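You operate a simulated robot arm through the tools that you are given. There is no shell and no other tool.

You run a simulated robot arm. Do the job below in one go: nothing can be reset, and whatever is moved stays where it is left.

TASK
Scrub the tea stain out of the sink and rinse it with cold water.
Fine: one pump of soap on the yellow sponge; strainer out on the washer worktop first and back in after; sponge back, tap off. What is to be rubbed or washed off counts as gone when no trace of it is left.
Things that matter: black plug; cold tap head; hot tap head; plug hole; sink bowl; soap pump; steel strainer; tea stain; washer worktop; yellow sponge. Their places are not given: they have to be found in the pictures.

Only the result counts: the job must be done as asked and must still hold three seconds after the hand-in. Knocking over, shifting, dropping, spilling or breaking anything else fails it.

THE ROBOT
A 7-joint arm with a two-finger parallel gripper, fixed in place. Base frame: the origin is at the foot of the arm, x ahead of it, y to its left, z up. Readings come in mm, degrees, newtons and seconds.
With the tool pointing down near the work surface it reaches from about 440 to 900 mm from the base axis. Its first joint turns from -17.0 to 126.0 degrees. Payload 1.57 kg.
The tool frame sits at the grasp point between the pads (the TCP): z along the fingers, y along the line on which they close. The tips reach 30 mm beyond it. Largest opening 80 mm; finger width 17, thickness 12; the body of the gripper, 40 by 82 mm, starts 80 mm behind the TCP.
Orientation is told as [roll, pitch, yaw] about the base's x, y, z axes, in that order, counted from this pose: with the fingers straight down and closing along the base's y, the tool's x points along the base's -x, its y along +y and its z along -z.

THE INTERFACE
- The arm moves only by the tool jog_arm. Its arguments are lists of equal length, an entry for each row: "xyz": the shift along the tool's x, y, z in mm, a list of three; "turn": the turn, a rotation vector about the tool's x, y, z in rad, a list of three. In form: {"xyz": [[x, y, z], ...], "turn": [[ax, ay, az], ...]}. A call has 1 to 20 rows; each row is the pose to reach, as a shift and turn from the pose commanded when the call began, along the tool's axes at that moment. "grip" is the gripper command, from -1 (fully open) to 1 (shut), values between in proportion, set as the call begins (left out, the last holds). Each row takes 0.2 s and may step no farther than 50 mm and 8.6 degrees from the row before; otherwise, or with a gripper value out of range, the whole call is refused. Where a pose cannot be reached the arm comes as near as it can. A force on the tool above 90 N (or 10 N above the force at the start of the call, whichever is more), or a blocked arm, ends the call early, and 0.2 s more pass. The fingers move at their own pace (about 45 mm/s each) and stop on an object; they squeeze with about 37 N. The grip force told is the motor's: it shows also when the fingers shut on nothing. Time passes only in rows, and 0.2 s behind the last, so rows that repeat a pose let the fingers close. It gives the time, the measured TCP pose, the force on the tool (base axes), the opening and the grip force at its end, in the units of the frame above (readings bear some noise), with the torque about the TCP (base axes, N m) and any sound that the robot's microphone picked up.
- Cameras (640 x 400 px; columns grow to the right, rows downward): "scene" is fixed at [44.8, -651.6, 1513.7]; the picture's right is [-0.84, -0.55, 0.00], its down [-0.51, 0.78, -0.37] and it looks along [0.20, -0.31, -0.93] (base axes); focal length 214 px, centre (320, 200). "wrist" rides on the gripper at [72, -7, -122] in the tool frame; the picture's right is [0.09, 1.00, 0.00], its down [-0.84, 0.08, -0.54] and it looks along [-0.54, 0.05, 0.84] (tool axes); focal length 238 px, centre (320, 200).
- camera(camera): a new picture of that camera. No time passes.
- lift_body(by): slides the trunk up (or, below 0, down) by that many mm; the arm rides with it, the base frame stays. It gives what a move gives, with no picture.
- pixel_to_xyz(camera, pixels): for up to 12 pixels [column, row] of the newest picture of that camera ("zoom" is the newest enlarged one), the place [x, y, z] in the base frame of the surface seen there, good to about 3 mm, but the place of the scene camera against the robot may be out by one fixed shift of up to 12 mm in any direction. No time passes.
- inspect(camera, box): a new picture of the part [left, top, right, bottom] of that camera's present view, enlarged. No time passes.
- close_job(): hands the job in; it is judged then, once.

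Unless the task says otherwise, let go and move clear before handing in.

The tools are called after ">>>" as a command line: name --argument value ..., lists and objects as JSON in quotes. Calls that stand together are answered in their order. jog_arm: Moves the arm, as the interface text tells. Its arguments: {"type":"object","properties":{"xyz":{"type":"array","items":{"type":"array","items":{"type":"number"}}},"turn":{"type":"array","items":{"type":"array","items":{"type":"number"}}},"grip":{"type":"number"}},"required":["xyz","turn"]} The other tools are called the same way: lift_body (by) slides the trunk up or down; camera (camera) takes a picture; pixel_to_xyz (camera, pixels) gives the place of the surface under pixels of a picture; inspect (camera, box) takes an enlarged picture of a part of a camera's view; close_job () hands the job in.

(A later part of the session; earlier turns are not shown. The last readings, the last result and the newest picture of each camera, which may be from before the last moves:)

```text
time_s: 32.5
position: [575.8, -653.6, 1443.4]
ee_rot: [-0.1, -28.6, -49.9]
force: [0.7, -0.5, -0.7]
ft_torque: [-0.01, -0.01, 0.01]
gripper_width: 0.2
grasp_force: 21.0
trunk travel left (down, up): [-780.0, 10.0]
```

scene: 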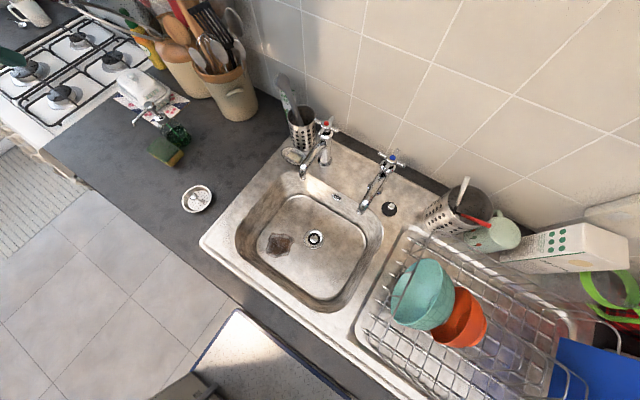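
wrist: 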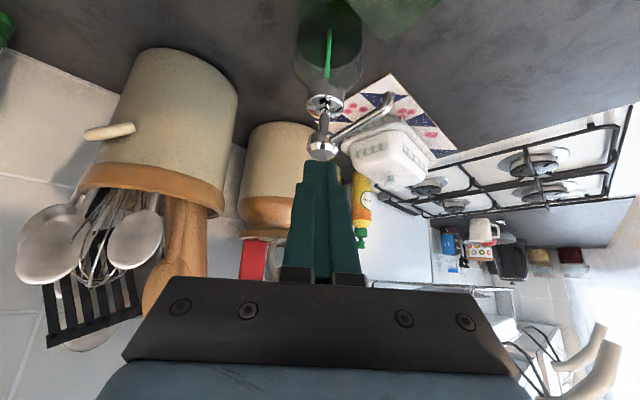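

The trunk is up. I'll now move along the tool direction to hover above the pump head, TCP about (668,-764,1150).

>>> jog_arm --xyz '[[1.8, 0, 40.7], [3.6, 0, 81.5], [5.4, 0, 122], [7.2, 0, 163], [9, 0, 203.7], [10.8, 0, 244.4], [12.6, 0, 285], [14.5, 0, 325.9], [14.5, 0, 325.9]]' --turn '[[0, 0, 0], [0, 0, 0], [0, 0, 0], [0, 0, 0], [0, 0, 0], [0, 0, 0], [0, 0, 0], [0, 0, 0], [0, 0, 0]]'

>>> camera --camera "wrist"

>>> camera --camera "scene"

```text
time_s: 34.5
position: [669.4, -764.5, 1149.5]
ee_rot: [0.0, -28.6, -49.9]
force: [-0.4, 0.7, 0.2]
ft_torque: [-0.02, 0.02, 0.0]
gripper_width: 0.0
grasp_force: 21.2
trunk travel left (down, up): [-780.0, 10.0]
```

```text
taken
```

wrist: 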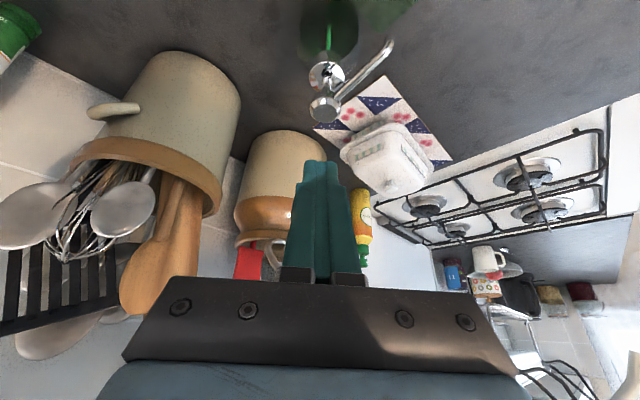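

```text
taken
```

scene: 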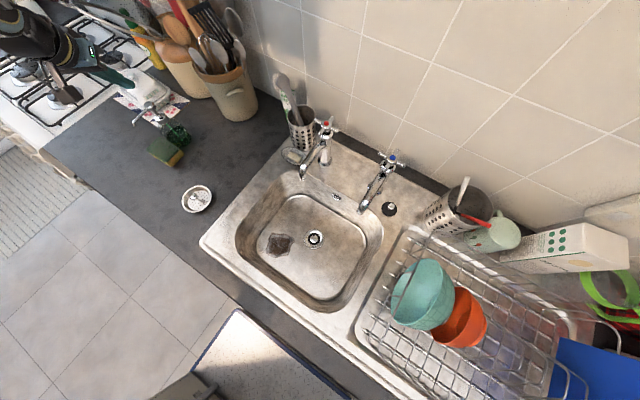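

The hover pose is reached, with the pump head at wrist (326,108). I'll measure the head precisely.

>>> inspect --camera "wrist" --box '[270, 10, 410, 180]'

>>> pixel_to_xyz --camera "wrist" --pixels '[[326, 108], [326, 100], [318, 106], [334, 106], [326, 115], [390, 44], [360, 75], [330, 72]]'

```text
2.35 times, centred on (340, 95) of wrist
```

zoom: 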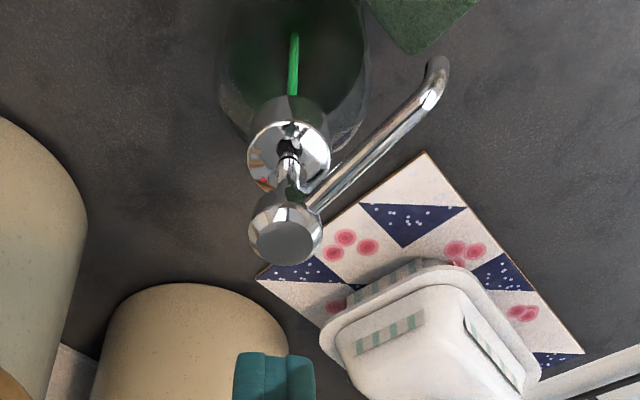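

```text
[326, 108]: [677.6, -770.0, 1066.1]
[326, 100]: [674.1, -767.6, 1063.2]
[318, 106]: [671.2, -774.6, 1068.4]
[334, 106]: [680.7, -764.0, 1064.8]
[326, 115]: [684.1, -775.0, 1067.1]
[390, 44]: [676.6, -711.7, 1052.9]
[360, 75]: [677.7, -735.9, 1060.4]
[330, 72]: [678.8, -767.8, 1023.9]
```

The head top is at about (676,-770,1067). I'll come down vertically to just above it, TCP z≈1101.

>>> jog_arm --xyz '[[12, 0, 22], [20, 0, 37], [23.2, 0, 42.6], [23.2, 0, 42.6]]' --turn '[[0, 0, 0], [0, 0, 0], [0, 0, 0], [0, 0, 0]]'

>>> inspect --camera "scene" --box '[80, 50, 220, 190]'

>>> camera --camera "wrist"

```text
time_s: 35.5
position: [668.4, -763.8, 1101.1]
ee_rot: [0.1, -28.6, -49.9]
force: [0.0, 1.0, 0.1]
ft_torque: [0.02, 0.03, -0.03]
gripper_width: 0.2
grasp_force: 21.1
trunk travel left (down, up): [-780.0, 10.0]
```

```text
2.86 times, centred on (150, 120) of scene
```

zoom: 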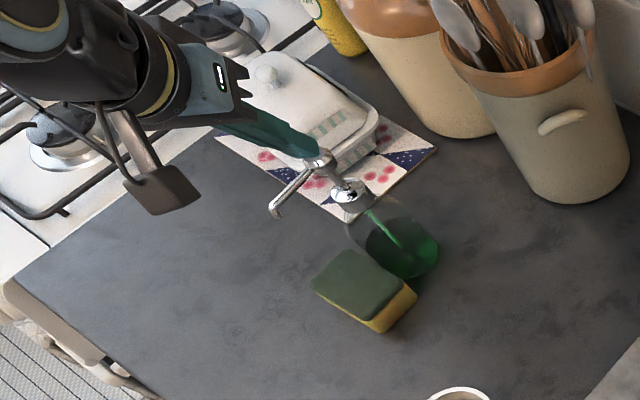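

```text
taken
```

wrist: 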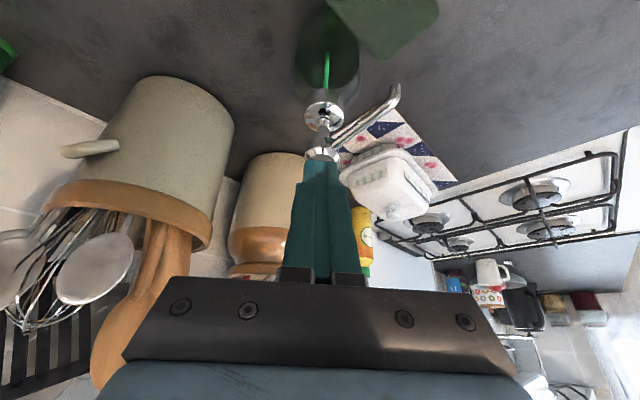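

The fingertips are directly over the head. I'll press straight down in small steps, about 16 mm in total, and hold.

>>> jog_arm --xyz '[[1.9, 0, 3.5], [3.4, 0, 6.1], [4.8, 0, 8.8], [6.2, 0, 11.4], [7.7, 0, 14], [7.7, 0, 14]]' --turn '[[0, 0, 0], [0, 0, 0], [0, 0, 0], [0, 0, 0], [0, 0, 0], [0, 0, 0]]'

>>> inspect --camera "scene" --box '[80, 50, 220, 190]'

```text
time_s: 36.9
position: [667.5, -762.0, 1086.3]
ee_rot: [0.0, -28.6, -50.0]
force: [1.6, 0.6, 7.4]
ft_torque: [-0.03, -0.08, 0.01]
gripper_width: 0.0
grasp_force: 21.5
trunk travel left (down, up): [-780.0, 10.0]
```

```text
2.86 times, centred on (150, 120) of scene
```

zoom: 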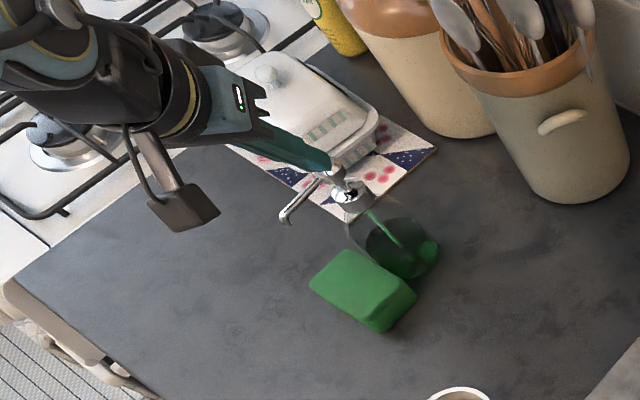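

The sponge has turned bright green at zoom (362,290), so one pump of soap has landed on it. I'll release by rising straight up.

>>> jog_arm --xyz '[[-7, 0, -13], [-14, 0, -26], [-30, 0, -55], [-48, 0, -88], [-65, 0, -120]]' --turn '[[0, 0, 0], [0, 0, 0], [0, 0, 0], [0, 0, 0], [0, 0, 0]]'

>>> inspect --camera "scene" --box '[80, 50, 220, 190]'

>>> camera --camera "wrist"

```text
time_s: 38.1
position: [665.6, -762.0, 1220.8]
ee_rot: [0.0, -28.4, -49.9]
force: [-0.4, -0.6, 1.0]
ft_torque: [-0.02, -0.01, -0.02]
gripper_width: 0.0
grasp_force: 21.3
trunk travel left (down, up): [-780.0, 10.0]
```

```text
2.86 times, centred on (150, 120) of scene
```

zoom: 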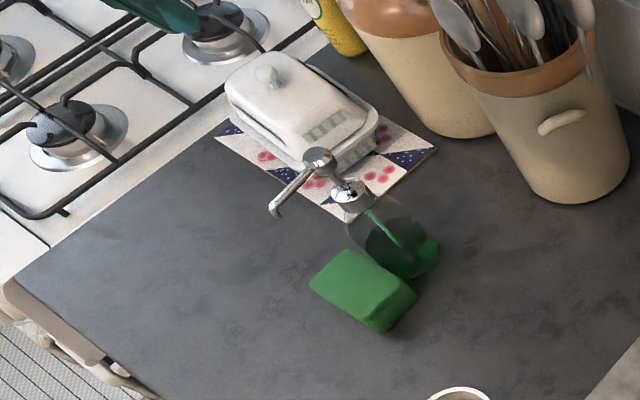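

```text
taken
```

wrist: 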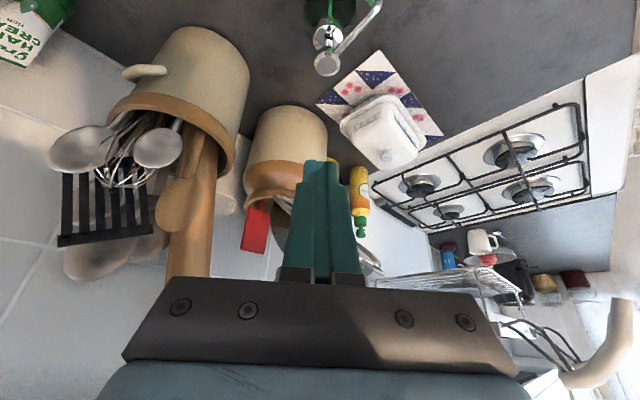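

The pump head has come back up, the bottle is upright and the sponge is soaped. Next I'll move to a view of the sponge from closer in, with the tool vertical, to plan the grasp around the bottle and nozzle.

>>> jog_arm --xyz '[[36, 4, -1], [72, 8, -2], [108, 12, -3], [144, 16, -4], [180, 19, -4], [216, 23, -4], [216, 23, -4]]' --turn '[[0, 0.083, 0], [0, 0.166, 0], [0, 0.25, 0], [0, 0.333, 0], [0, 0.416, 0], [0, 0.498, 0], [0, 0.498, 0]]' --grip -1

>>> camera --camera "wrist"

```text
time_s: 39.7
position: [559.3, -599.3, 1120.5]
ee_rot: [0.0, 0.0, -50.0]
force: [-1.3, -0.1, 0.1]
ft_torque: [0.0, -0.01, -0.01]
gripper_width: 80.0
grasp_force: 0.0
trunk travel left (down, up): [-780.0, 10.0]
```

```text
taken
```

wrist: 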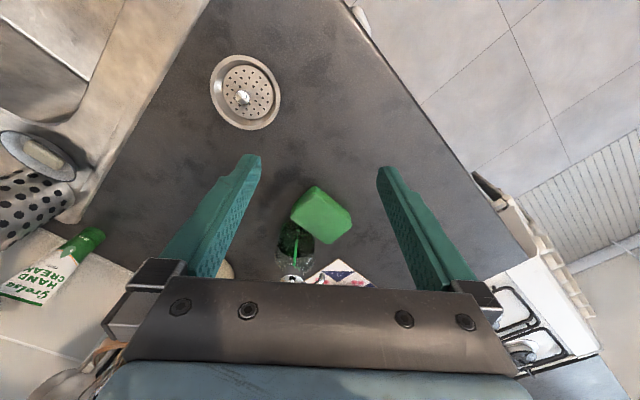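

>>> inspect --camera "wrist" --box '[260, 170, 380, 290]'

```text
3.33 times, centred on (320, 230) of wrist
```

zoom: 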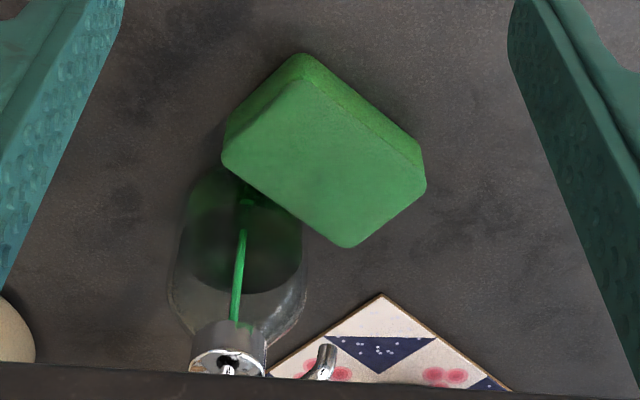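

The sponge top has corners near zoom (222,158), (308,78), (427,185) and (348,247), and its left-lower side is right beside the bottle. I'll measure corners and gaps.

>>> pixel_to_xyz --camera "zoom" --pixels '[[226, 156], [308, 84], [422, 186], [347, 242], [320, 160], [285, 200], [305, 55], [420, 150], [224, 130], [215, 180], [245, 205], [300, 240]]'

```text
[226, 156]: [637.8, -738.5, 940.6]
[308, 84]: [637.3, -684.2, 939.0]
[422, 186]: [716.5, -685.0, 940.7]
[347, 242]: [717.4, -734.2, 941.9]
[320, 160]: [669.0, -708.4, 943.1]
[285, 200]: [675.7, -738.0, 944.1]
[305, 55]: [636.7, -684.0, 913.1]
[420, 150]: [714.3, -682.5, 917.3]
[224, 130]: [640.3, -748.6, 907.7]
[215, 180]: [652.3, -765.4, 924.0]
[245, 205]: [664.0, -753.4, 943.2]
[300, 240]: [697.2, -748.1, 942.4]
```

The sponge spans x 636–718 and y -739…-683, with its top at 942. The bottle front is only about 6 mm behind the middle of the sponge, so I'll grip the -x end (x≈641) where there is room and slide the sponge toward the robot. First I'll yaw to 0 at a safe height over (590,-700).

>>> jog_arm --xyz '[[-16, -7, 0], [-32, -14, 0], [-48, -21, 0], [-64, -28, 0], [-81, -35, 0], [-97, -41, 0], [-97, -41, 0]]' --turn '[[0, 0, -0.1455], [0, 0, -0.291], [0, 0, -0.4365], [0, 0, -0.582], [0, 0, -0.7275], [0, 0, -0.873], [0, 0, -0.873]]' --grip -0.65

>>> camera --camera "wrist"

```text
time_s: 41.3
position: [592.9, -702.2, 1122.5]
ee_rot: [0.0, -0.1, 0.2]
force: [-0.1, 0.1, 0.2]
ft_torque: [0.01, 0.0, -0.03]
gripper_width: 65.9
grasp_force: 0.0
trunk travel left (down, up): [-780.0, 10.0]
```

```text
taken
```

wrist: 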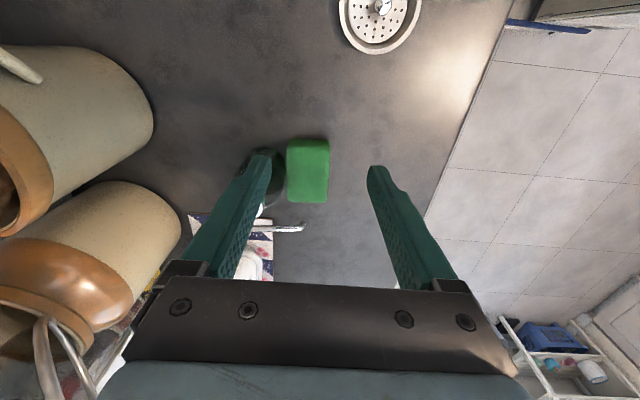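

The view is good, with the sponge at (308,170) and the bottle behind the left finger at (262,170). I'll zoom to check the gap behind the sponge.

>>> inspect --camera "wrist" --box '[240, 120, 360, 220]'

>>> pixel_to_xyz --camera "wrist" --pixels '[[289, 142], [327, 142], [327, 200], [291, 200], [280, 155], [275, 148], [283, 175], [300, 133], [308, 170], [285, 145]]'

```text
4.00 times, centred on (300, 170) of wrist
```

zoom: 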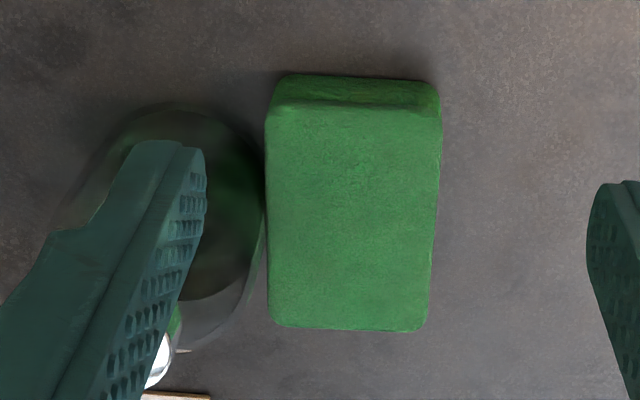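

```text
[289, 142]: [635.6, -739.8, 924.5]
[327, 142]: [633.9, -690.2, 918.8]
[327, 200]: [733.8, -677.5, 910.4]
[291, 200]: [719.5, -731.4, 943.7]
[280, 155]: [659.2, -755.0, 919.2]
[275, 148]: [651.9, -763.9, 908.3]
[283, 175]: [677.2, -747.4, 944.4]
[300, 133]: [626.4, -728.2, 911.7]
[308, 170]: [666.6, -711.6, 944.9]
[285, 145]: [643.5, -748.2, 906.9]
```

The gap at the sponge's -x end is enough: the bottle surface is at about y -755 at x 659 and about -764 at x 652. I'll tilt 8° and move above (639,-711).

>>> jog_arm --xyz '[[-23, -4.5, 0], [-46, -9, 0], [-46, -9, 0]]' --turn '[[0, -0.07, 0], [0, -0.14, 0], [0, -0.14, 0]]'

>>> camera --camera "wrist"

```text
time_s: 42.1
position: [639.7, -710.1, 1121.7]
ee_rot: [0.0, -8.2, 0.1]
force: [-0.4, 0.1, 0.1]
ft_torque: [-0.03, 0.04, -0.01]
gripper_width: 66.0
grasp_force: 0.0
trunk travel left (down, up): [-780.0, 10.0]
```

```text
taken
```

wrist: 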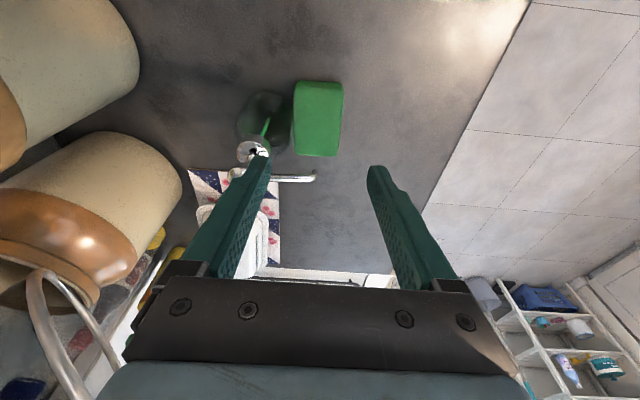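

The arm is in position. I'll descend halfway to z≈1020 and check the clearance to the nozzle.

>>> jog_arm --xyz '[[4, -1, 33], [9, -1, 66], [13.9, -1, 99], [13.9, -1, 99]]' --turn '[[0, 0, 0], [0, 0, 0], [0, 0, 0], [0, 0, 0]]'

>>> camera --camera "wrist"

>>> inspect --camera "scene" --box '[80, 50, 240, 200]'

```text
time_s: 43.1
position: [638.3, -710.3, 1021.9]
ee_rot: [0.0, -8.0, 0.1]
force: [0.1, 0.3, -0.4]
ft_torque: [-0.02, 0.0, 0.02]
gripper_width: 66.2
grasp_force: 0.0
trunk travel left (down, up): [-780.0, 10.0]
```

```text
taken
```

wrist: 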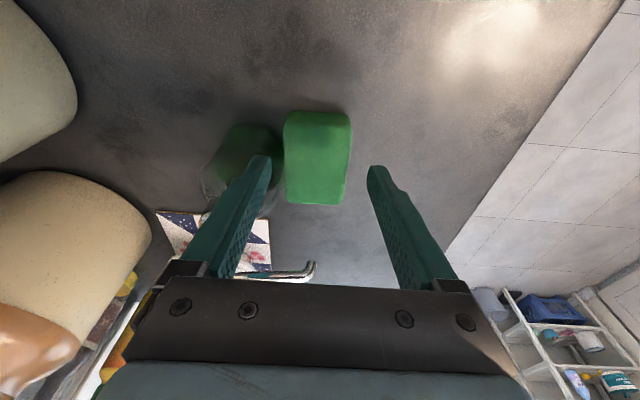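

```text
2.67 times, centred on (160, 125) of scene
```

zoom: 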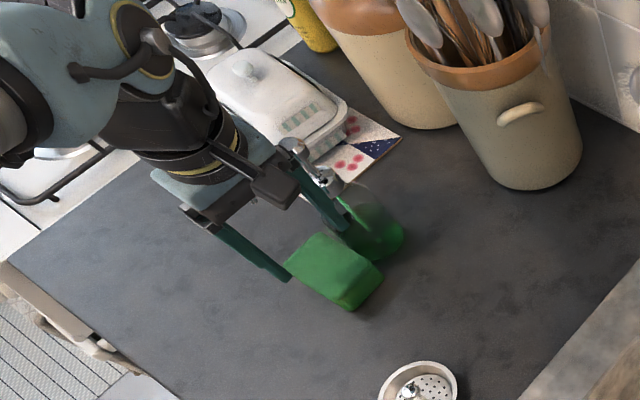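

The clearances work out, with the nozzle staying about 30 mm from the gripper body. I'll descend to TCP z≈944.

>>> jog_arm --xyz '[[3.6, 0, 26], [7.2, 0, 52], [9.4, 0, 68], [10.7, 0, 77], [10.7, 0, 77]]' --turn '[[0, 0, 0], [0, 0, 0], [0, 0, 0], [0, 0, 0], [0, 0, 0]]'

>>> camera --camera "wrist"

>>> inspect --camera "scene" --box '[80, 50, 240, 200]'

```text
time_s: 44.3
position: [637.3, -712.1, 944.7]
ee_rot: [0.0, -8.2, 0.1]
force: [0.1, -0.3, 0.1]
ft_torque: [-0.02, -0.01, 0.0]
gripper_width: 65.9
grasp_force: 0.0
trunk travel left (down, up): [-780.0, 10.0]
```

```text
taken
```

wrist: 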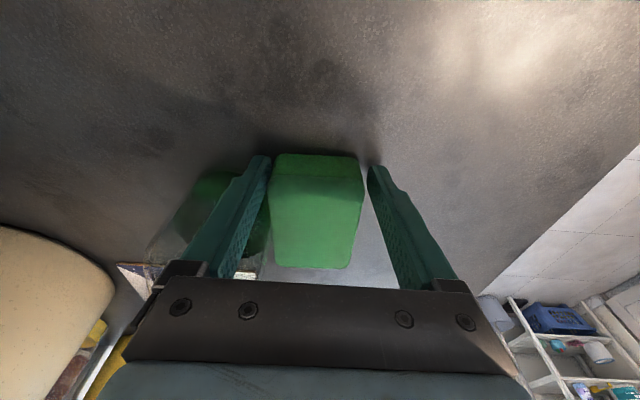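

```text
2.67 times, centred on (160, 125) of scene
```

zoom: 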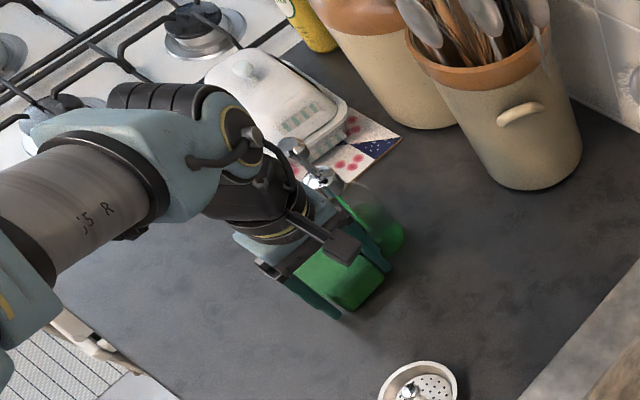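

The fingers straddle the sponge's -x end with no contact forces. I'll close gently onto it.

>>> jog_arm --xyz '[[0, 0, 0], [0, 0, 0], [0, 0, 0]]' --turn '[[0, 0, 0], [0, 0, 0], [0, 0, 0]]' --grip 1

>>> camera --camera "wrist"

```text
time_s: 45.1
position: [638.8, -710.7, 943.7]
ee_rot: [0.0, -7.9, 0.2]
force: [0.3, -0.4, -0.1]
ft_torque: [0.02, 0.01, 0.0]
gripper_width: 57.9
grasp_force: 36.4
trunk travel left (down, up): [-780.0, 10.0]
```

```text
taken
```

wrist: 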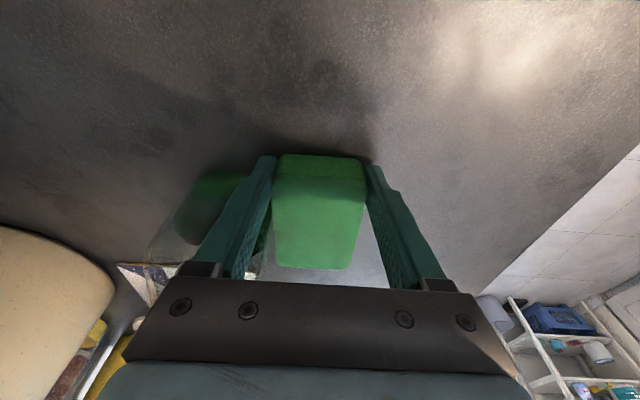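

The sponge is held at 58 mm width. I'll lift it 3 mm, move it away from the bottle toward the robot to about (617,-650), and set it down for a central re-grasp.

>>> jog_arm --xyz '[[-0.4, 0, -3], [-0.4, 20, -3], [-0.4, 40, -3], [20, 60, -5.8], [40, 60, -8.6], [60, 60, -11.4], [60, 60, -11.4]]' --turn '[[0, 0, 0], [0, 0, 0], [0, 0, 0], [0, 0, 0], [0, 0, 0], [0, 0, 0], [0, 0, 0]]'

>>> camera --camera "wrist"

>>> camera --camera "scene"

```text
time_s: 46.7
position: [576.3, -652.4, 947.3]
ee_rot: [0.1, -8.0, 0.0]
force: [0.9, -0.1, -0.1]
ft_torque: [0.0, 0.0, 0.02]
gripper_width: 57.3
grasp_force: 36.7
trunk travel left (down, up): [-780.0, 10.0]
```

```text
taken
```

wrist: 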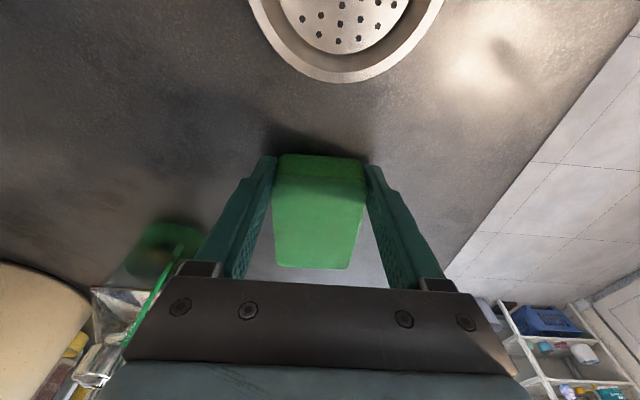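

```text
taken
```

scene: 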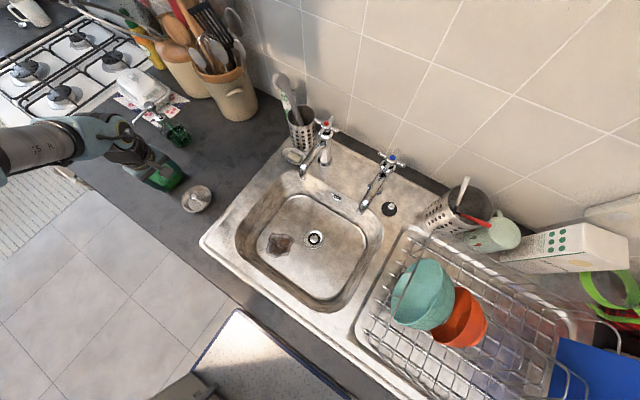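

The sponge is away from the bottle and stable in the grip. I'll set it down and let go.

>>> jog_arm --xyz '[[0.4, 0, 2.5], [0.5, 0, 3.5], [0.5, 0, 3.5]]' --turn '[[0, 0, 0], [0, 0, 0], [0, 0, 0]]'

>>> jog_arm --xyz '[[0, 0, 0], [0, 0, 0], [0, 0, 0]]' --turn '[[0, 0, 0], [0, 0, 0], [0, 0, 0]]' --grip -0.75

>>> camera --camera "wrist"

```text
time_s: 47.5
position: [577.2, -650.9, 944.3]
ee_rot: [-0.2, -8.1, 0.0]
force: [-1.1, 0.1, 4.0]
ft_torque: [0.13, -0.14, 0.01]
gripper_width: 56.9
grasp_force: 36.4
trunk travel left (down, up): [-780.0, 10.0]
```

```text
time_s: 48.3
position: [576.5, -650.6, 944.8]
ee_rot: [0.0, -8.1, 0.1]
force: [-0.4, -0.7, -0.2]
ft_torque: [0.01, 0.03, -0.02]
gripper_width: 70.0
grasp_force: 0.1
trunk travel left (down, up): [-780.0, 10.0]
```

```text
taken
```

wrist: 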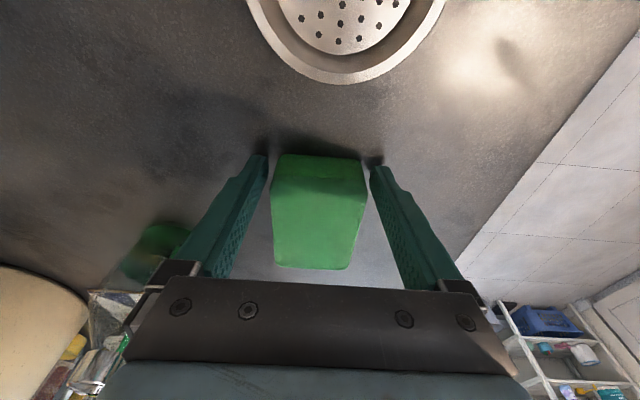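

The sponge is free on the worktop. I'll slide the open fingers along it to its middle (x≈614), straighten the tool, and grip there.

>>> jog_arm --xyz '[[-12.5, 0, 1.8], [-25, 0, 3.5], [-37.6, 0, 5.0], [-37.6, 0, 5.0]]' --turn '[[0, 0.045, 0], [0, 0.09, 0], [0, 0.14, 0], [0, 0.14, 0]]'

>>> camera --camera "wrist"

```text
time_s: 49.3
position: [615.7, -650.6, 942.9]
ee_rot: [0.1, 0.0, 0.1]
force: [-0.7, -0.5, 0.0]
ft_torque: [0.01, -0.01, -0.06]
gripper_width: 70.1
grasp_force: 0.0
trunk travel left (down, up): [-780.0, 10.0]
```

```text
taken
```

wrist: 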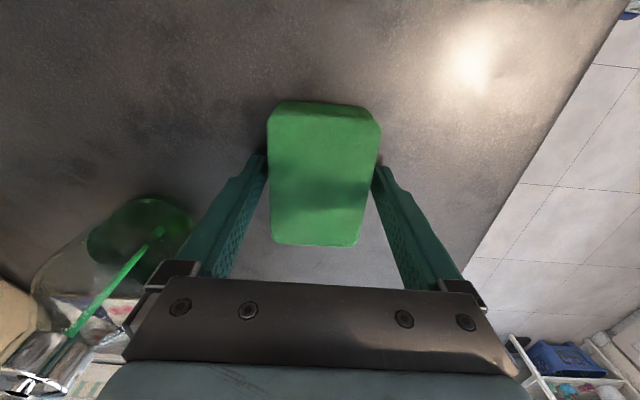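

The fingers straddle the middle of the sponge. I'll close, then lift.

>>> jog_arm --xyz '[[0, 0, 0], [0, 0, 0], [0, 0, 0]]' --turn '[[0, 0, 0], [0, 0, 0], [0, 0, 0]]' --grip 1

>>> jog_arm --xyz '[[0, 0, -20], [0, 0, -50], [0, 0, -90], [0, 0, -90]]' --turn '[[0, 0, 0], [0, 0, 0], [0, 0, 0], [0, 0, 0]]'

>>> camera --camera "wrist"

>>> camera --camera "scene"

```text
time_s: 50.1
position: [615.4, -650.3, 943.1]
ee_rot: [0.0, 0.0, 0.1]
force: [-0.1, 0.7, 1.0]
ft_torque: [-0.03, 0.01, -0.01]
gripper_width: 57.8
grasp_force: 33.6
trunk travel left (down, up): [-780.0, 10.0]
```

```text
time_s: 51.1
position: [616.0, -652.5, 1031.9]
ee_rot: [0.0, 0.1, 0.1]
force: [0.0, 0.6, 0.0]
ft_torque: [0.02, 0.03, -0.01]
gripper_width: 57.2
grasp_force: 37.2
trunk travel left (down, up): [-780.0, 10.0]
```

```text
taken
```

wrist: 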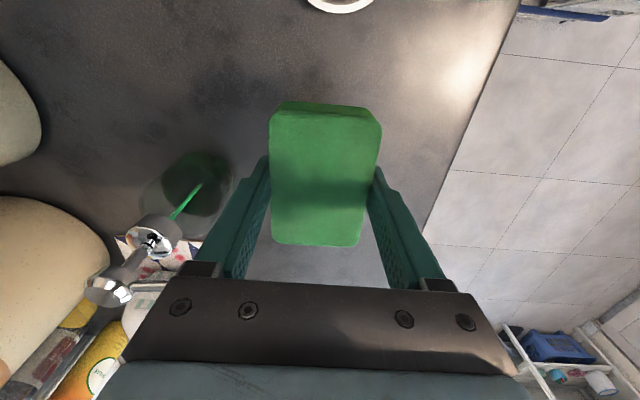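

```text
taken
```

scene: 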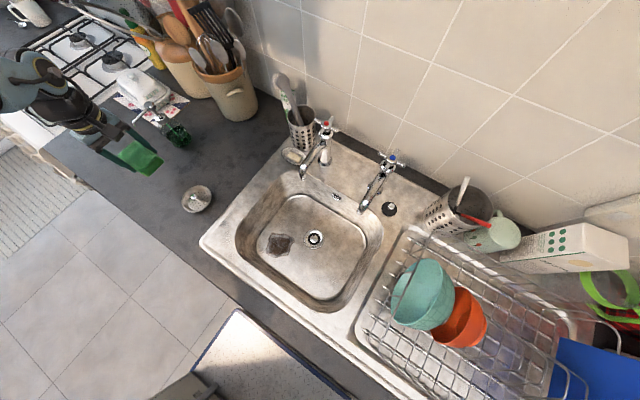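

The sponge is held centrally. I'll carry it above the stain at about (243,-680), passing above the strainer.

>>> jog_arm --xyz '[[46, -3, -10], [93, -7, -10], [140, -10, -10], [187, -14, -10], [233, -17, -10], [280, -21, -10], [326, -24, -5], [373, -28, 0], [373, -28, 0]]' --turn '[[0, 0, 0], [0, 0, 0], [0, 0, 0], [0, 0, 0], [0, 0, 0], [0, 0, 0], [0, 0, 0], [0, 0, 0], [0, 0, 0]]'

>>> camera --camera "wrist"

>>> camera --camera "scene"

```text
time_s: 53.1
position: [241.8, -680.0, 1034.3]
ee_rot: [0.0, -0.1, 0.1]
force: [-0.9, -0.4, 0.5]
ft_torque: [0.01, 0.04, 0.0]
gripper_width: 57.2
grasp_force: 37.3
trunk travel left (down, up): [-780.0, 10.0]
```

```text
taken
```

wrist: 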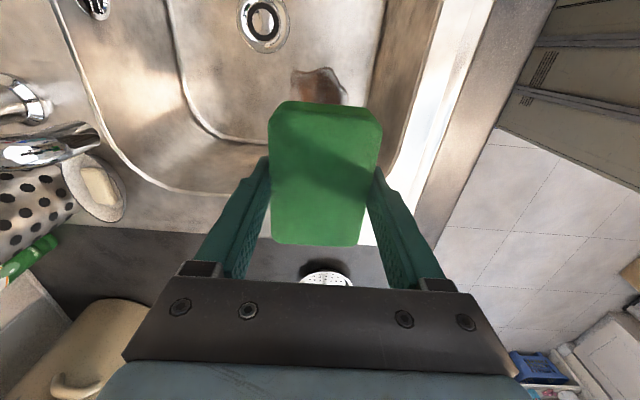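

```text
taken
```

scene: 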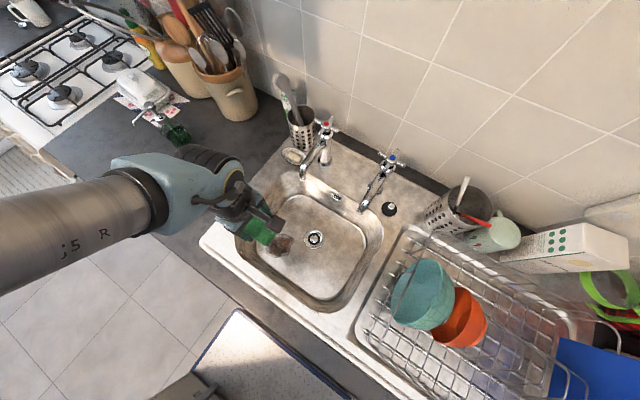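

The sponge is over the stain, which shows past its edge at wrist (320,85). I'll descend into the bowl to z≈805.

>>> jog_arm --xyz '[[0, 0, 45], [0, 0, 90], [0, 0, 135], [0, 0, 180], [0, 0, 210], [0, 0, 227], [0, 0, 227]]' --turn '[[0, 0, 0], [0, 0, 0], [0, 0, 0], [0, 0, 0], [0, 0, 0], [0, 0, 0], [0, 0, 0]]'

>>> camera --camera "wrist"

>>> camera --camera "scene"

```text
time_s: 54.7
position: [243.7, -679.5, 807.2]
ee_rot: [0.0, 0.0, 0.1]
force: [-0.5, -0.1, -0.2]
ft_torque: [-0.02, 0.01, -0.01]
gripper_width: 57.2
grasp_force: 36.9
trunk travel left (down, up): [-780.0, 10.0]
```

```text
taken
```

wrist: 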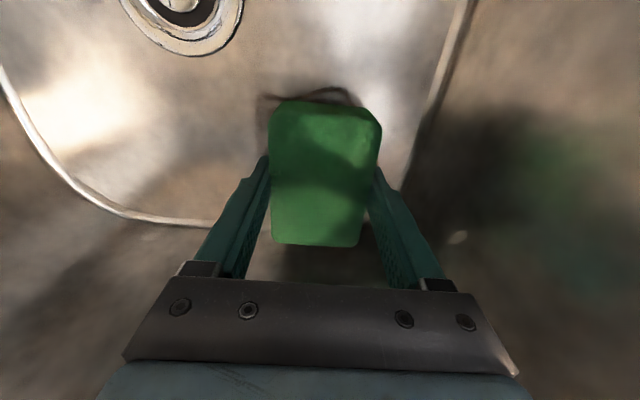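

```text
taken
```

scene: 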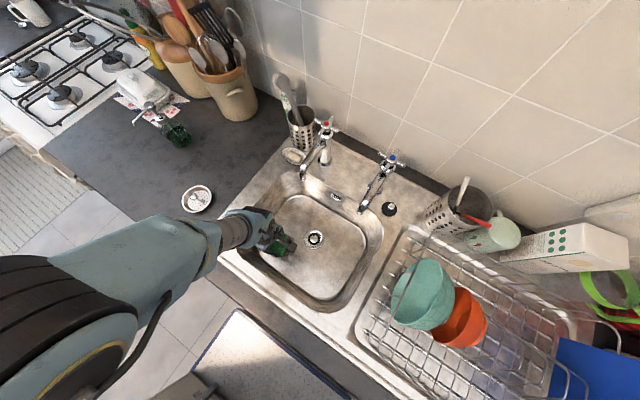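

I'm in the bowl with no contact yet at z 807. I'll lower gently until the sponge presses the floor.

>>> jog_arm --xyz '[[0, 0, 4], [0, 0, 8], [0, 0, 11], [0, 0, 11]]' --turn '[[0, 0, 0], [0, 0, 0], [0, 0, 0], [0, 0, 0]]'

>>> jog_arm --xyz '[[0, 0, 2], [0, 0, 3], [0, 0, 3]]' --turn '[[0, 0, 0], [0, 0, 0], [0, 0, 0]]'

```text
time_s: 55.7
position: [244.4, -680.1, 797.4]
ee_rot: [0.0, 0.0, 0.1]
force: [-0.7, 0.1, -0.2]
ft_torque: [0.01, 0.01, 0.01]
gripper_width: 57.4
grasp_force: 37.0
trunk travel left (down, up): [-780.0, 10.0]
```

```text
time_s: 56.5
position: [242.8, -679.8, 793.5]
ee_rot: [-0.1, -0.1, 0.1]
force: [-0.2, 0.8, 5.9]
ft_torque: [0.06, -0.01, 0.01]
gripper_width: 57.4
grasp_force: 37.0
trunk travel left (down, up): [-780.0, 10.0]
```

Contact is at z 793.5 with 6 N. I'll press 1 mm more and rub back and forth over the stain.

>>> jog_arm --xyz '[[0, 0, 1], [0, 10, 1], [0, 14, 1], [0, 0, 1], [0, -15, 1], [0, -25, 1], [0, -10, 1], [0, 5, 1], [0, 14, 1], [0, 0, 1], [0, -15, 1], [0, -25, 1], [0, -10, 1], [0, 5, 1], [0, 14, 1], [0, 0, 1]]' --turn '[[0, 0, 0], [0, 0, 0], [0, 0, 0], [0, 0, 0], [0, 0, 0], [0, 0, 0], [0, 0, 0], [0, 0, 0], [0, 0, 0], [0, 0, 0], [0, 0, 0], [0, 0, 0], [0, 0, 0], [0, 0, 0], [0, 0, 0], [0, 0, 0]]'

>>> camera --camera "wrist"

>>> inspect --camera "scene" --box '[230, 190, 390, 310]'

```text
time_s: 59.9
position: [242.2, -677.1, 791.7]
ee_rot: [0.2, 0.0, 0.1]
force: [1.3, 14.5, 19.2]
ft_torque: [0.53, 0.02, 0.0]
gripper_width: 57.3
grasp_force: 37.2
trunk travel left (down, up): [-780.0, 10.0]
```

```text
taken
```

wrist: 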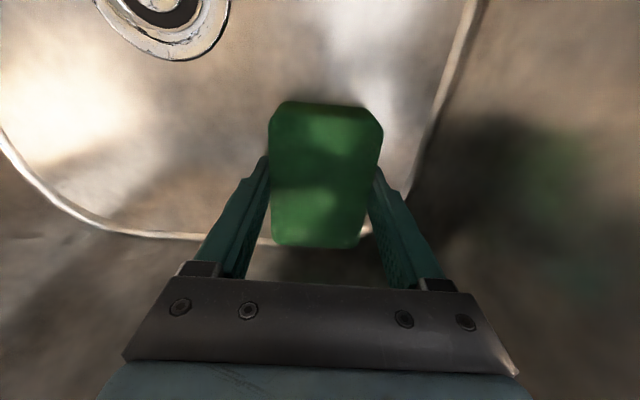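

```text
3.33 times, centred on (310, 250) of scene
```

zoom: 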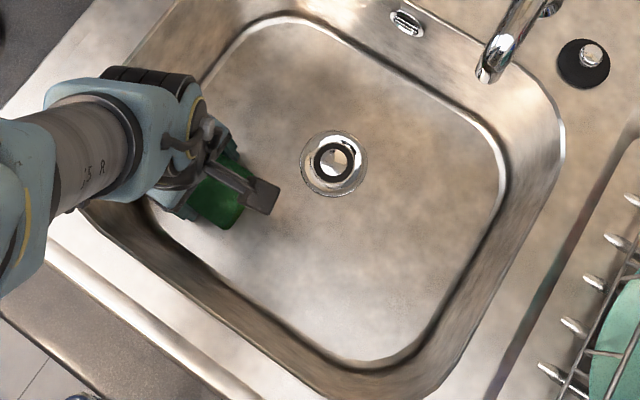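

The visible stain edge has gone. I'll rub a second pattern with x offsets to cover the rest, then lift to look.

>>> jog_arm --xyz '[[-5, 0, 0], [-5, 14, 0], [-5, 0, 0], [-5, -14, 0], [-5, -28, 0], [-5, -38, 0], [8, -38, 0], [18, -38, 0], [18, -24, 0], [18, -10, 0], [18, 5, 0], [18, 14, 0], [5, 14, 0], [-5, 14, 0], [-5, 0, 0], [-5, -14, 0], [-5, -28, 0], [0, -28, 0], [0, -10, 0], [0, 0, 0]]' --turn '[[0, 0, 0], [0, 0, 0], [0, 0, 0], [0, 0, 0], [0, 0, 0], [0, 0, 0], [0, 0, 0], [0, 0, 0], [0, 0, 0], [0, 0, 0], [0, 0, 0], [0, 0, 0], [0, 0, 0], [0, 0, 0], [0, 0, 0], [0, 0, 0], [0, 0, 0], [0, 0, 0], [0, 0, 0], [0, 0, 0]]'

>>> jog_arm --xyz '[[0, 0, -30], [0, 0, -75], [0, 0, -120], [0, 0, -165], [45, 0, -200], [90, 0, -215], [130, 0, -220], [130, 0, -220]]' --turn '[[0, 0, 0], [0, 0, 0], [0, 0, 0], [0, 0, 0], [0, 0, 0], [0, 0, 0], [0, 0, 0], [0, 0, 0]]'

>>> camera --camera "wrist"

>>> inspect --camera "scene" --box '[230, 190, 390, 310]'

```text
time_s: 64.1
position: [243.0, -681.3, 791.8]
ee_rot: [0.0, 0.1, 0.1]
force: [0.4, 0.1, 2.5]
ft_torque: [-0.01, -0.05, 0.0]
gripper_width: 57.3
grasp_force: 37.2
trunk travel left (down, up): [-780.0, 10.0]
```

```text
refused: row 5 steps farther than a row can; nothing moved
```

```text
taken
```

wrist: 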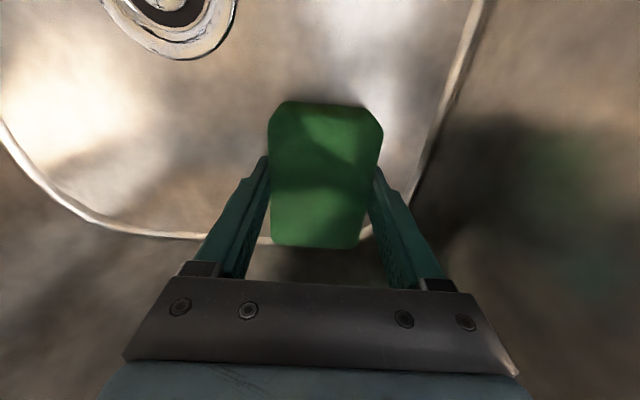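

```text
3.33 times, centred on (310, 250) of scene
```

zoom: 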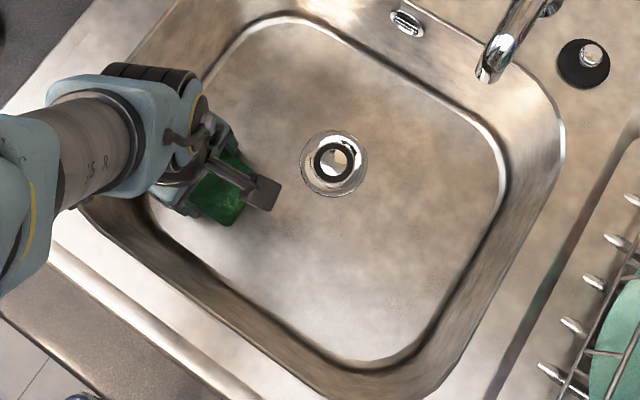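

The rubbing is complete; only the look-up move was refused because of a long step. I'll lift out of the bowl in smaller steps to view the floor.

>>> jog_arm --xyz '[[0, 0, -30], [0, 0, -75], [0, 0, -120], [0, 0, -165], [0, 0, -205], [0, 0, -245], [0, 0, -245]]' --turn '[[0, 0, 0], [0, 0, 0], [0, 0, 0], [0, 0, 0], [0, 0, 0], [0, 0, 0], [0, 0, 0]]'

>>> camera --camera "wrist"

>>> inspect --camera "scene" --box '[230, 190, 390, 310]'

```text
time_s: 65.7
position: [243.9, -677.4, 1037.1]
ee_rot: [0.1, 0.0, 0.0]
force: [-0.1, 0.0, -0.5]
ft_torque: [-0.03, 0.01, -0.01]
gripper_width: 57.4
grasp_force: 37.7
trunk travel left (down, up): [-780.0, 10.0]
```

```text
taken
```

wrist: 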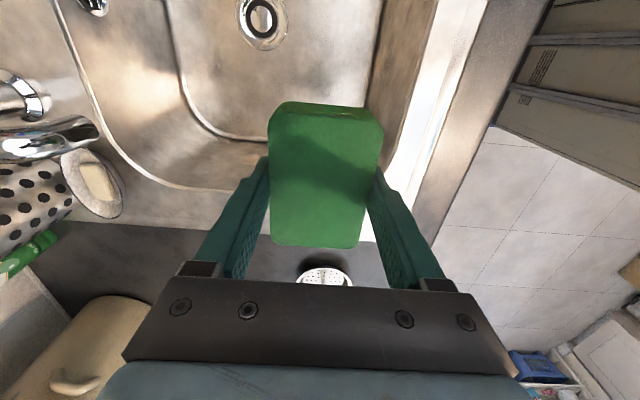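

```text
3.33 times, centred on (310, 250) of scene
```

zoom: 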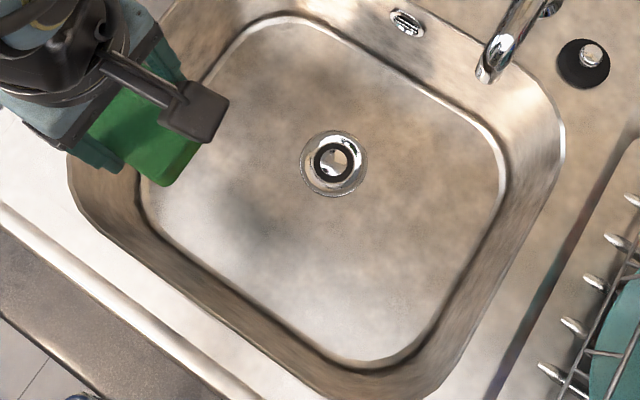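

The stain area looks mostly clean, but zoom (235,220) shows a faint dark patch that may be a shadow. I'll move aside toward the worktop and look again.

>>> jog_arm --xyz '[[-46, 3, 0], [-92, 6, 0], [-138, 9, 0], [-184, 12, 0], [-230, 15, 0], [-276, 18, 0], [-276, 18, 0]]' --turn '[[0, 0, 0], [0, 0, 0], [0, 0, 0], [0, 0, 0], [0, 0, 0], [0, 0, 0], [0, 0, 0]]'

>>> inspect --camera "scene" --box '[230, 190, 390, 310]'

>>> inspect --camera "scene" --box '[255, 215, 315, 265]'

```text
time_s: 67.3
position: [519.3, -661.3, 1036.1]
ee_rot: [0.0, -0.1, 0.1]
force: [0.1, -0.1, 0.1]
ft_torque: [-0.03, 0.04, 0.02]
gripper_width: 57.5
grasp_force: 36.8
trunk travel left (down, up): [-780.0, 10.0]
```

```text
3.33 times, centred on (310, 250) of scene
```

zoom: 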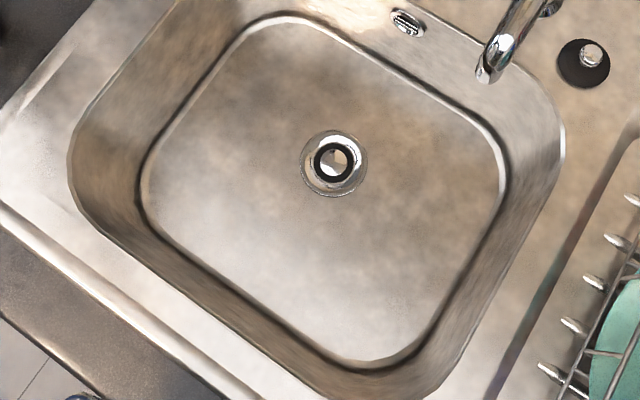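

```text
8.00 times, centred on (285, 240) of scene
```

zoom: 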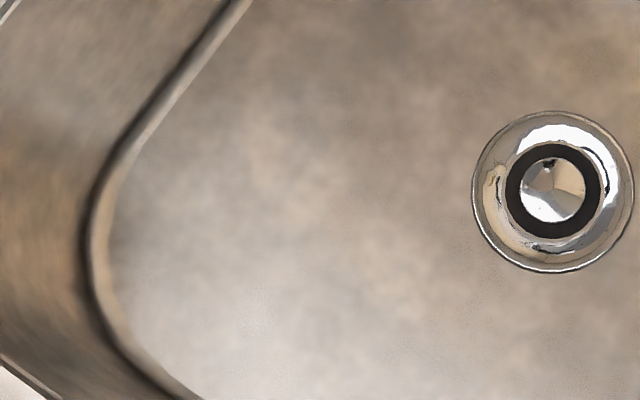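

The stain is gone, with clean steel where it was (zoom (217,180) of the first picture). Now I'll take the sponge back, setting it down at (615,-650) first so I can switch to the end grip that fits beside the bottle.

>>> jog_arm --xyz '[[-48, 5, 0], [-96, 10.5, 0], [-96, 10.5, 30], [-96, 10.5, 60], [-96, 10.5, 82], [-96, 10.5, 90], [-96, 10.5, 90]]' --turn '[[0, 0, 0], [0, 0, 0], [0, 0, 0], [0, 0, 0], [0, 0, 0], [0, 0, 0], [0, 0, 0]]'

>>> camera --camera "wrist"

```text
time_s: 68.9
position: [614.9, -650.3, 948.4]
ee_rot: [0.0, 0.0, 0.0]
force: [0.1, -0.7, 0.0]
ft_torque: [-0.01, 0.01, -0.03]
gripper_width: 57.5
grasp_force: 36.9
trunk travel left (down, up): [-780.0, 10.0]
```

```text
taken
```

wrist: 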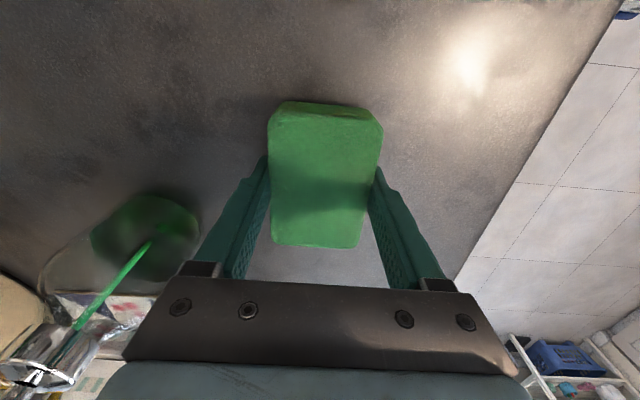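

The sponge is about 5 mm above the worktop. I'll lower it to touch and then open.

>>> jog_arm --xyz '[[0, 0, 3], [0, 0, 5], [0, 0, 5.5], [0, 0, 5.5]]' --turn '[[0, 0, 0], [0, 0, 0], [0, 0, 0], [0, 0, 0]]'

```text
time_s: 69.9
position: [614.6, -650.2, 941.3]
ee_rot: [0.0, 0.0, 0.1]
force: [1.3, -0.9, 0.4]
ft_torque: [0.01, -0.01, -0.01]
gripper_width: 57.0
grasp_force: 36.9
trunk travel left (down, up): [-780.0, 10.0]
```

There is no contact yet, so the sponge shifted up slightly in the grip while rubbing. I'll lower a little more.

>>> jog_arm --xyz '[[0, 0, 1], [0, 0, 1.5], [0, 0, 1.5]]' --turn '[[0, 0, 0], [0, 0, 0], [0, 0, 0]]'

```text
time_s: 70.7
position: [616.8, -651.0, 942.8]
ee_rot: [-0.1, -0.2, 0.1]
force: [0.7, 1.0, 7.0]
ft_torque: [0.02, -0.01, 0.01]
gripper_width: 56.8
grasp_force: 36.7
trunk travel left (down, up): [-780.0, 10.0]
```

Contact is at 7 N. I'll open and slide the fingers back to the -x end with the 8° tilt.

>>> jog_arm --xyz '[[0, 0, -1], [0, 0, -1], [0, 0, -1]]' --turn '[[0, 0, 0], [0, 0, 0], [0, 0, 0]]' --grip -0.75

>>> jog_arm --xyz '[[12.5, 0, -1], [25, 0, -2], [38, 0, -2], [38, 0, -2]]' --turn '[[0, -0.045, 0], [0, -0.09, 0], [0, -0.14, 0], [0, -0.14, 0]]'

>>> camera --camera "wrist"

```text
time_s: 71.5
position: [615.6, -651.1, 941.1]
ee_rot: [0.0, 0.0, 0.1]
force: [0.2, 0.4, -0.8]
ft_torque: [0.03, -0.02, 0.01]
gripper_width: 70.1
grasp_force: 0.0
trunk travel left (down, up): [-780.0, 10.0]
```

```text
time_s: 72.5
position: [576.6, -650.8, 943.9]
ee_rot: [0.1, -8.1, 0.2]
force: [-0.4, -0.4, 0.8]
ft_torque: [-0.03, 0.03, 0.01]
gripper_width: 69.8
grasp_force: 0.1
trunk travel left (down, up): [-780.0, 10.0]
```

```text
taken
```

wrist: 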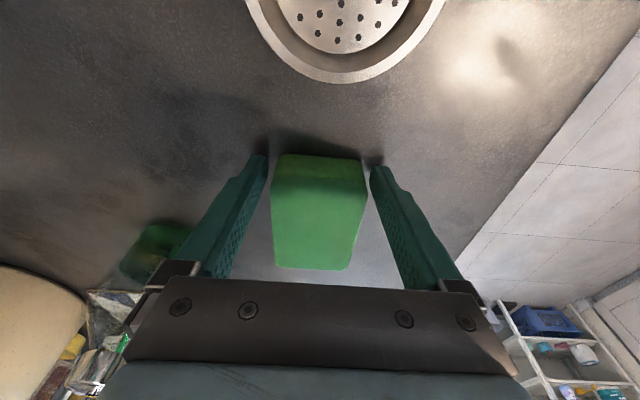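

The picture matches the earlier end-grip view. I'll close, lift 3 mm, and reverse the earlier move back to the original place.

>>> jog_arm --xyz '[[0, 0, 0], [0, 0, 0], [0, 0, 0]]' --turn '[[0, 0, 0], [0, 0, 0], [0, 0, 0]]' --grip 1

>>> jog_arm --xyz '[[-0.4, 0, -3], [-20, 0, -0.2], [-40, 0, 2.6], [-60.4, 0, 5.4], [-60.4, -20, 5.4], [-60.4, -40, 5.4], [-60.4, -52, 5.4], [-60.4, -60, 5.4], [-60.4, -60, 5.4]]' --turn '[[0, 0, 0], [0, 0, 0], [0, 0, 0], [0, 0, 0], [0, 0, 0], [0, 0, 0], [0, 0, 0], [0, 0, 0], [0, 0, 0]]'

>>> camera --camera "wrist"

>>> inspect --camera "scene" --box '[80, 50, 240, 200]'

```text
time_s: 73.3
position: [577.0, -651.9, 943.5]
ee_rot: [0.0, -8.0, 0.1]
force: [-0.1, 0.2, 1.0]
ft_torque: [0.01, 0.01, 0.03]
gripper_width: 57.7
grasp_force: 33.7
trunk travel left (down, up): [-780.0, 10.0]
```

```text
time_s: 75.3
position: [636.8, -712.4, 943.9]
ee_rot: [0.0, -7.9, 0.1]
force: [0.0, -0.2, -1.0]
ft_torque: [-0.02, -0.01, 0.01]
gripper_width: 57.1
grasp_force: 36.8
trunk travel left (down, up): [-780.0, 10.0]
```

```text
taken
```

wrist: 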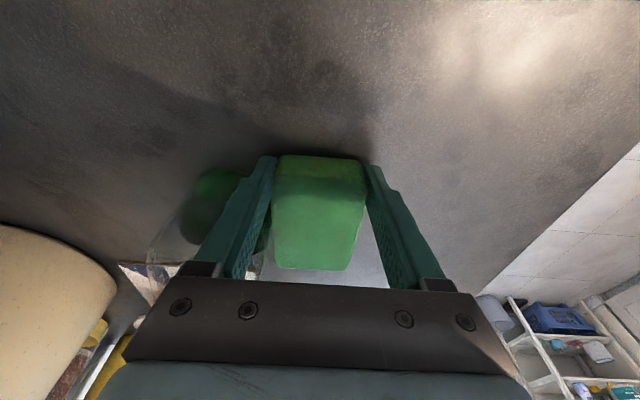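

```text
2.67 times, centred on (160, 125) of scene
```

zoom: 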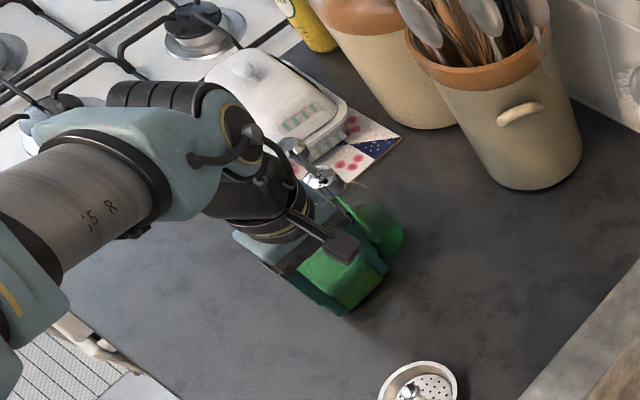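

The sponge is back at its original pose, a few millimetres up. I'll lower it to contact.

>>> jog_arm --xyz '[[0.2, 0, 1.5], [0.3, 0, 2.5], [0.3, 0, 2.5]]' --turn '[[0, 0, 0], [0, 0, 0], [0, 0, 0]]'

```text
time_s: 76.1
position: [637.2, -711.3, 943.2]
ee_rot: [0.0, -8.2, 0.1]
force: [-0.6, -0.1, 1.3]
ft_torque: [0.06, -0.01, 0.03]
gripper_width: 57.3
grasp_force: 37.4
trunk travel left (down, up): [-780.0, 10.0]
```

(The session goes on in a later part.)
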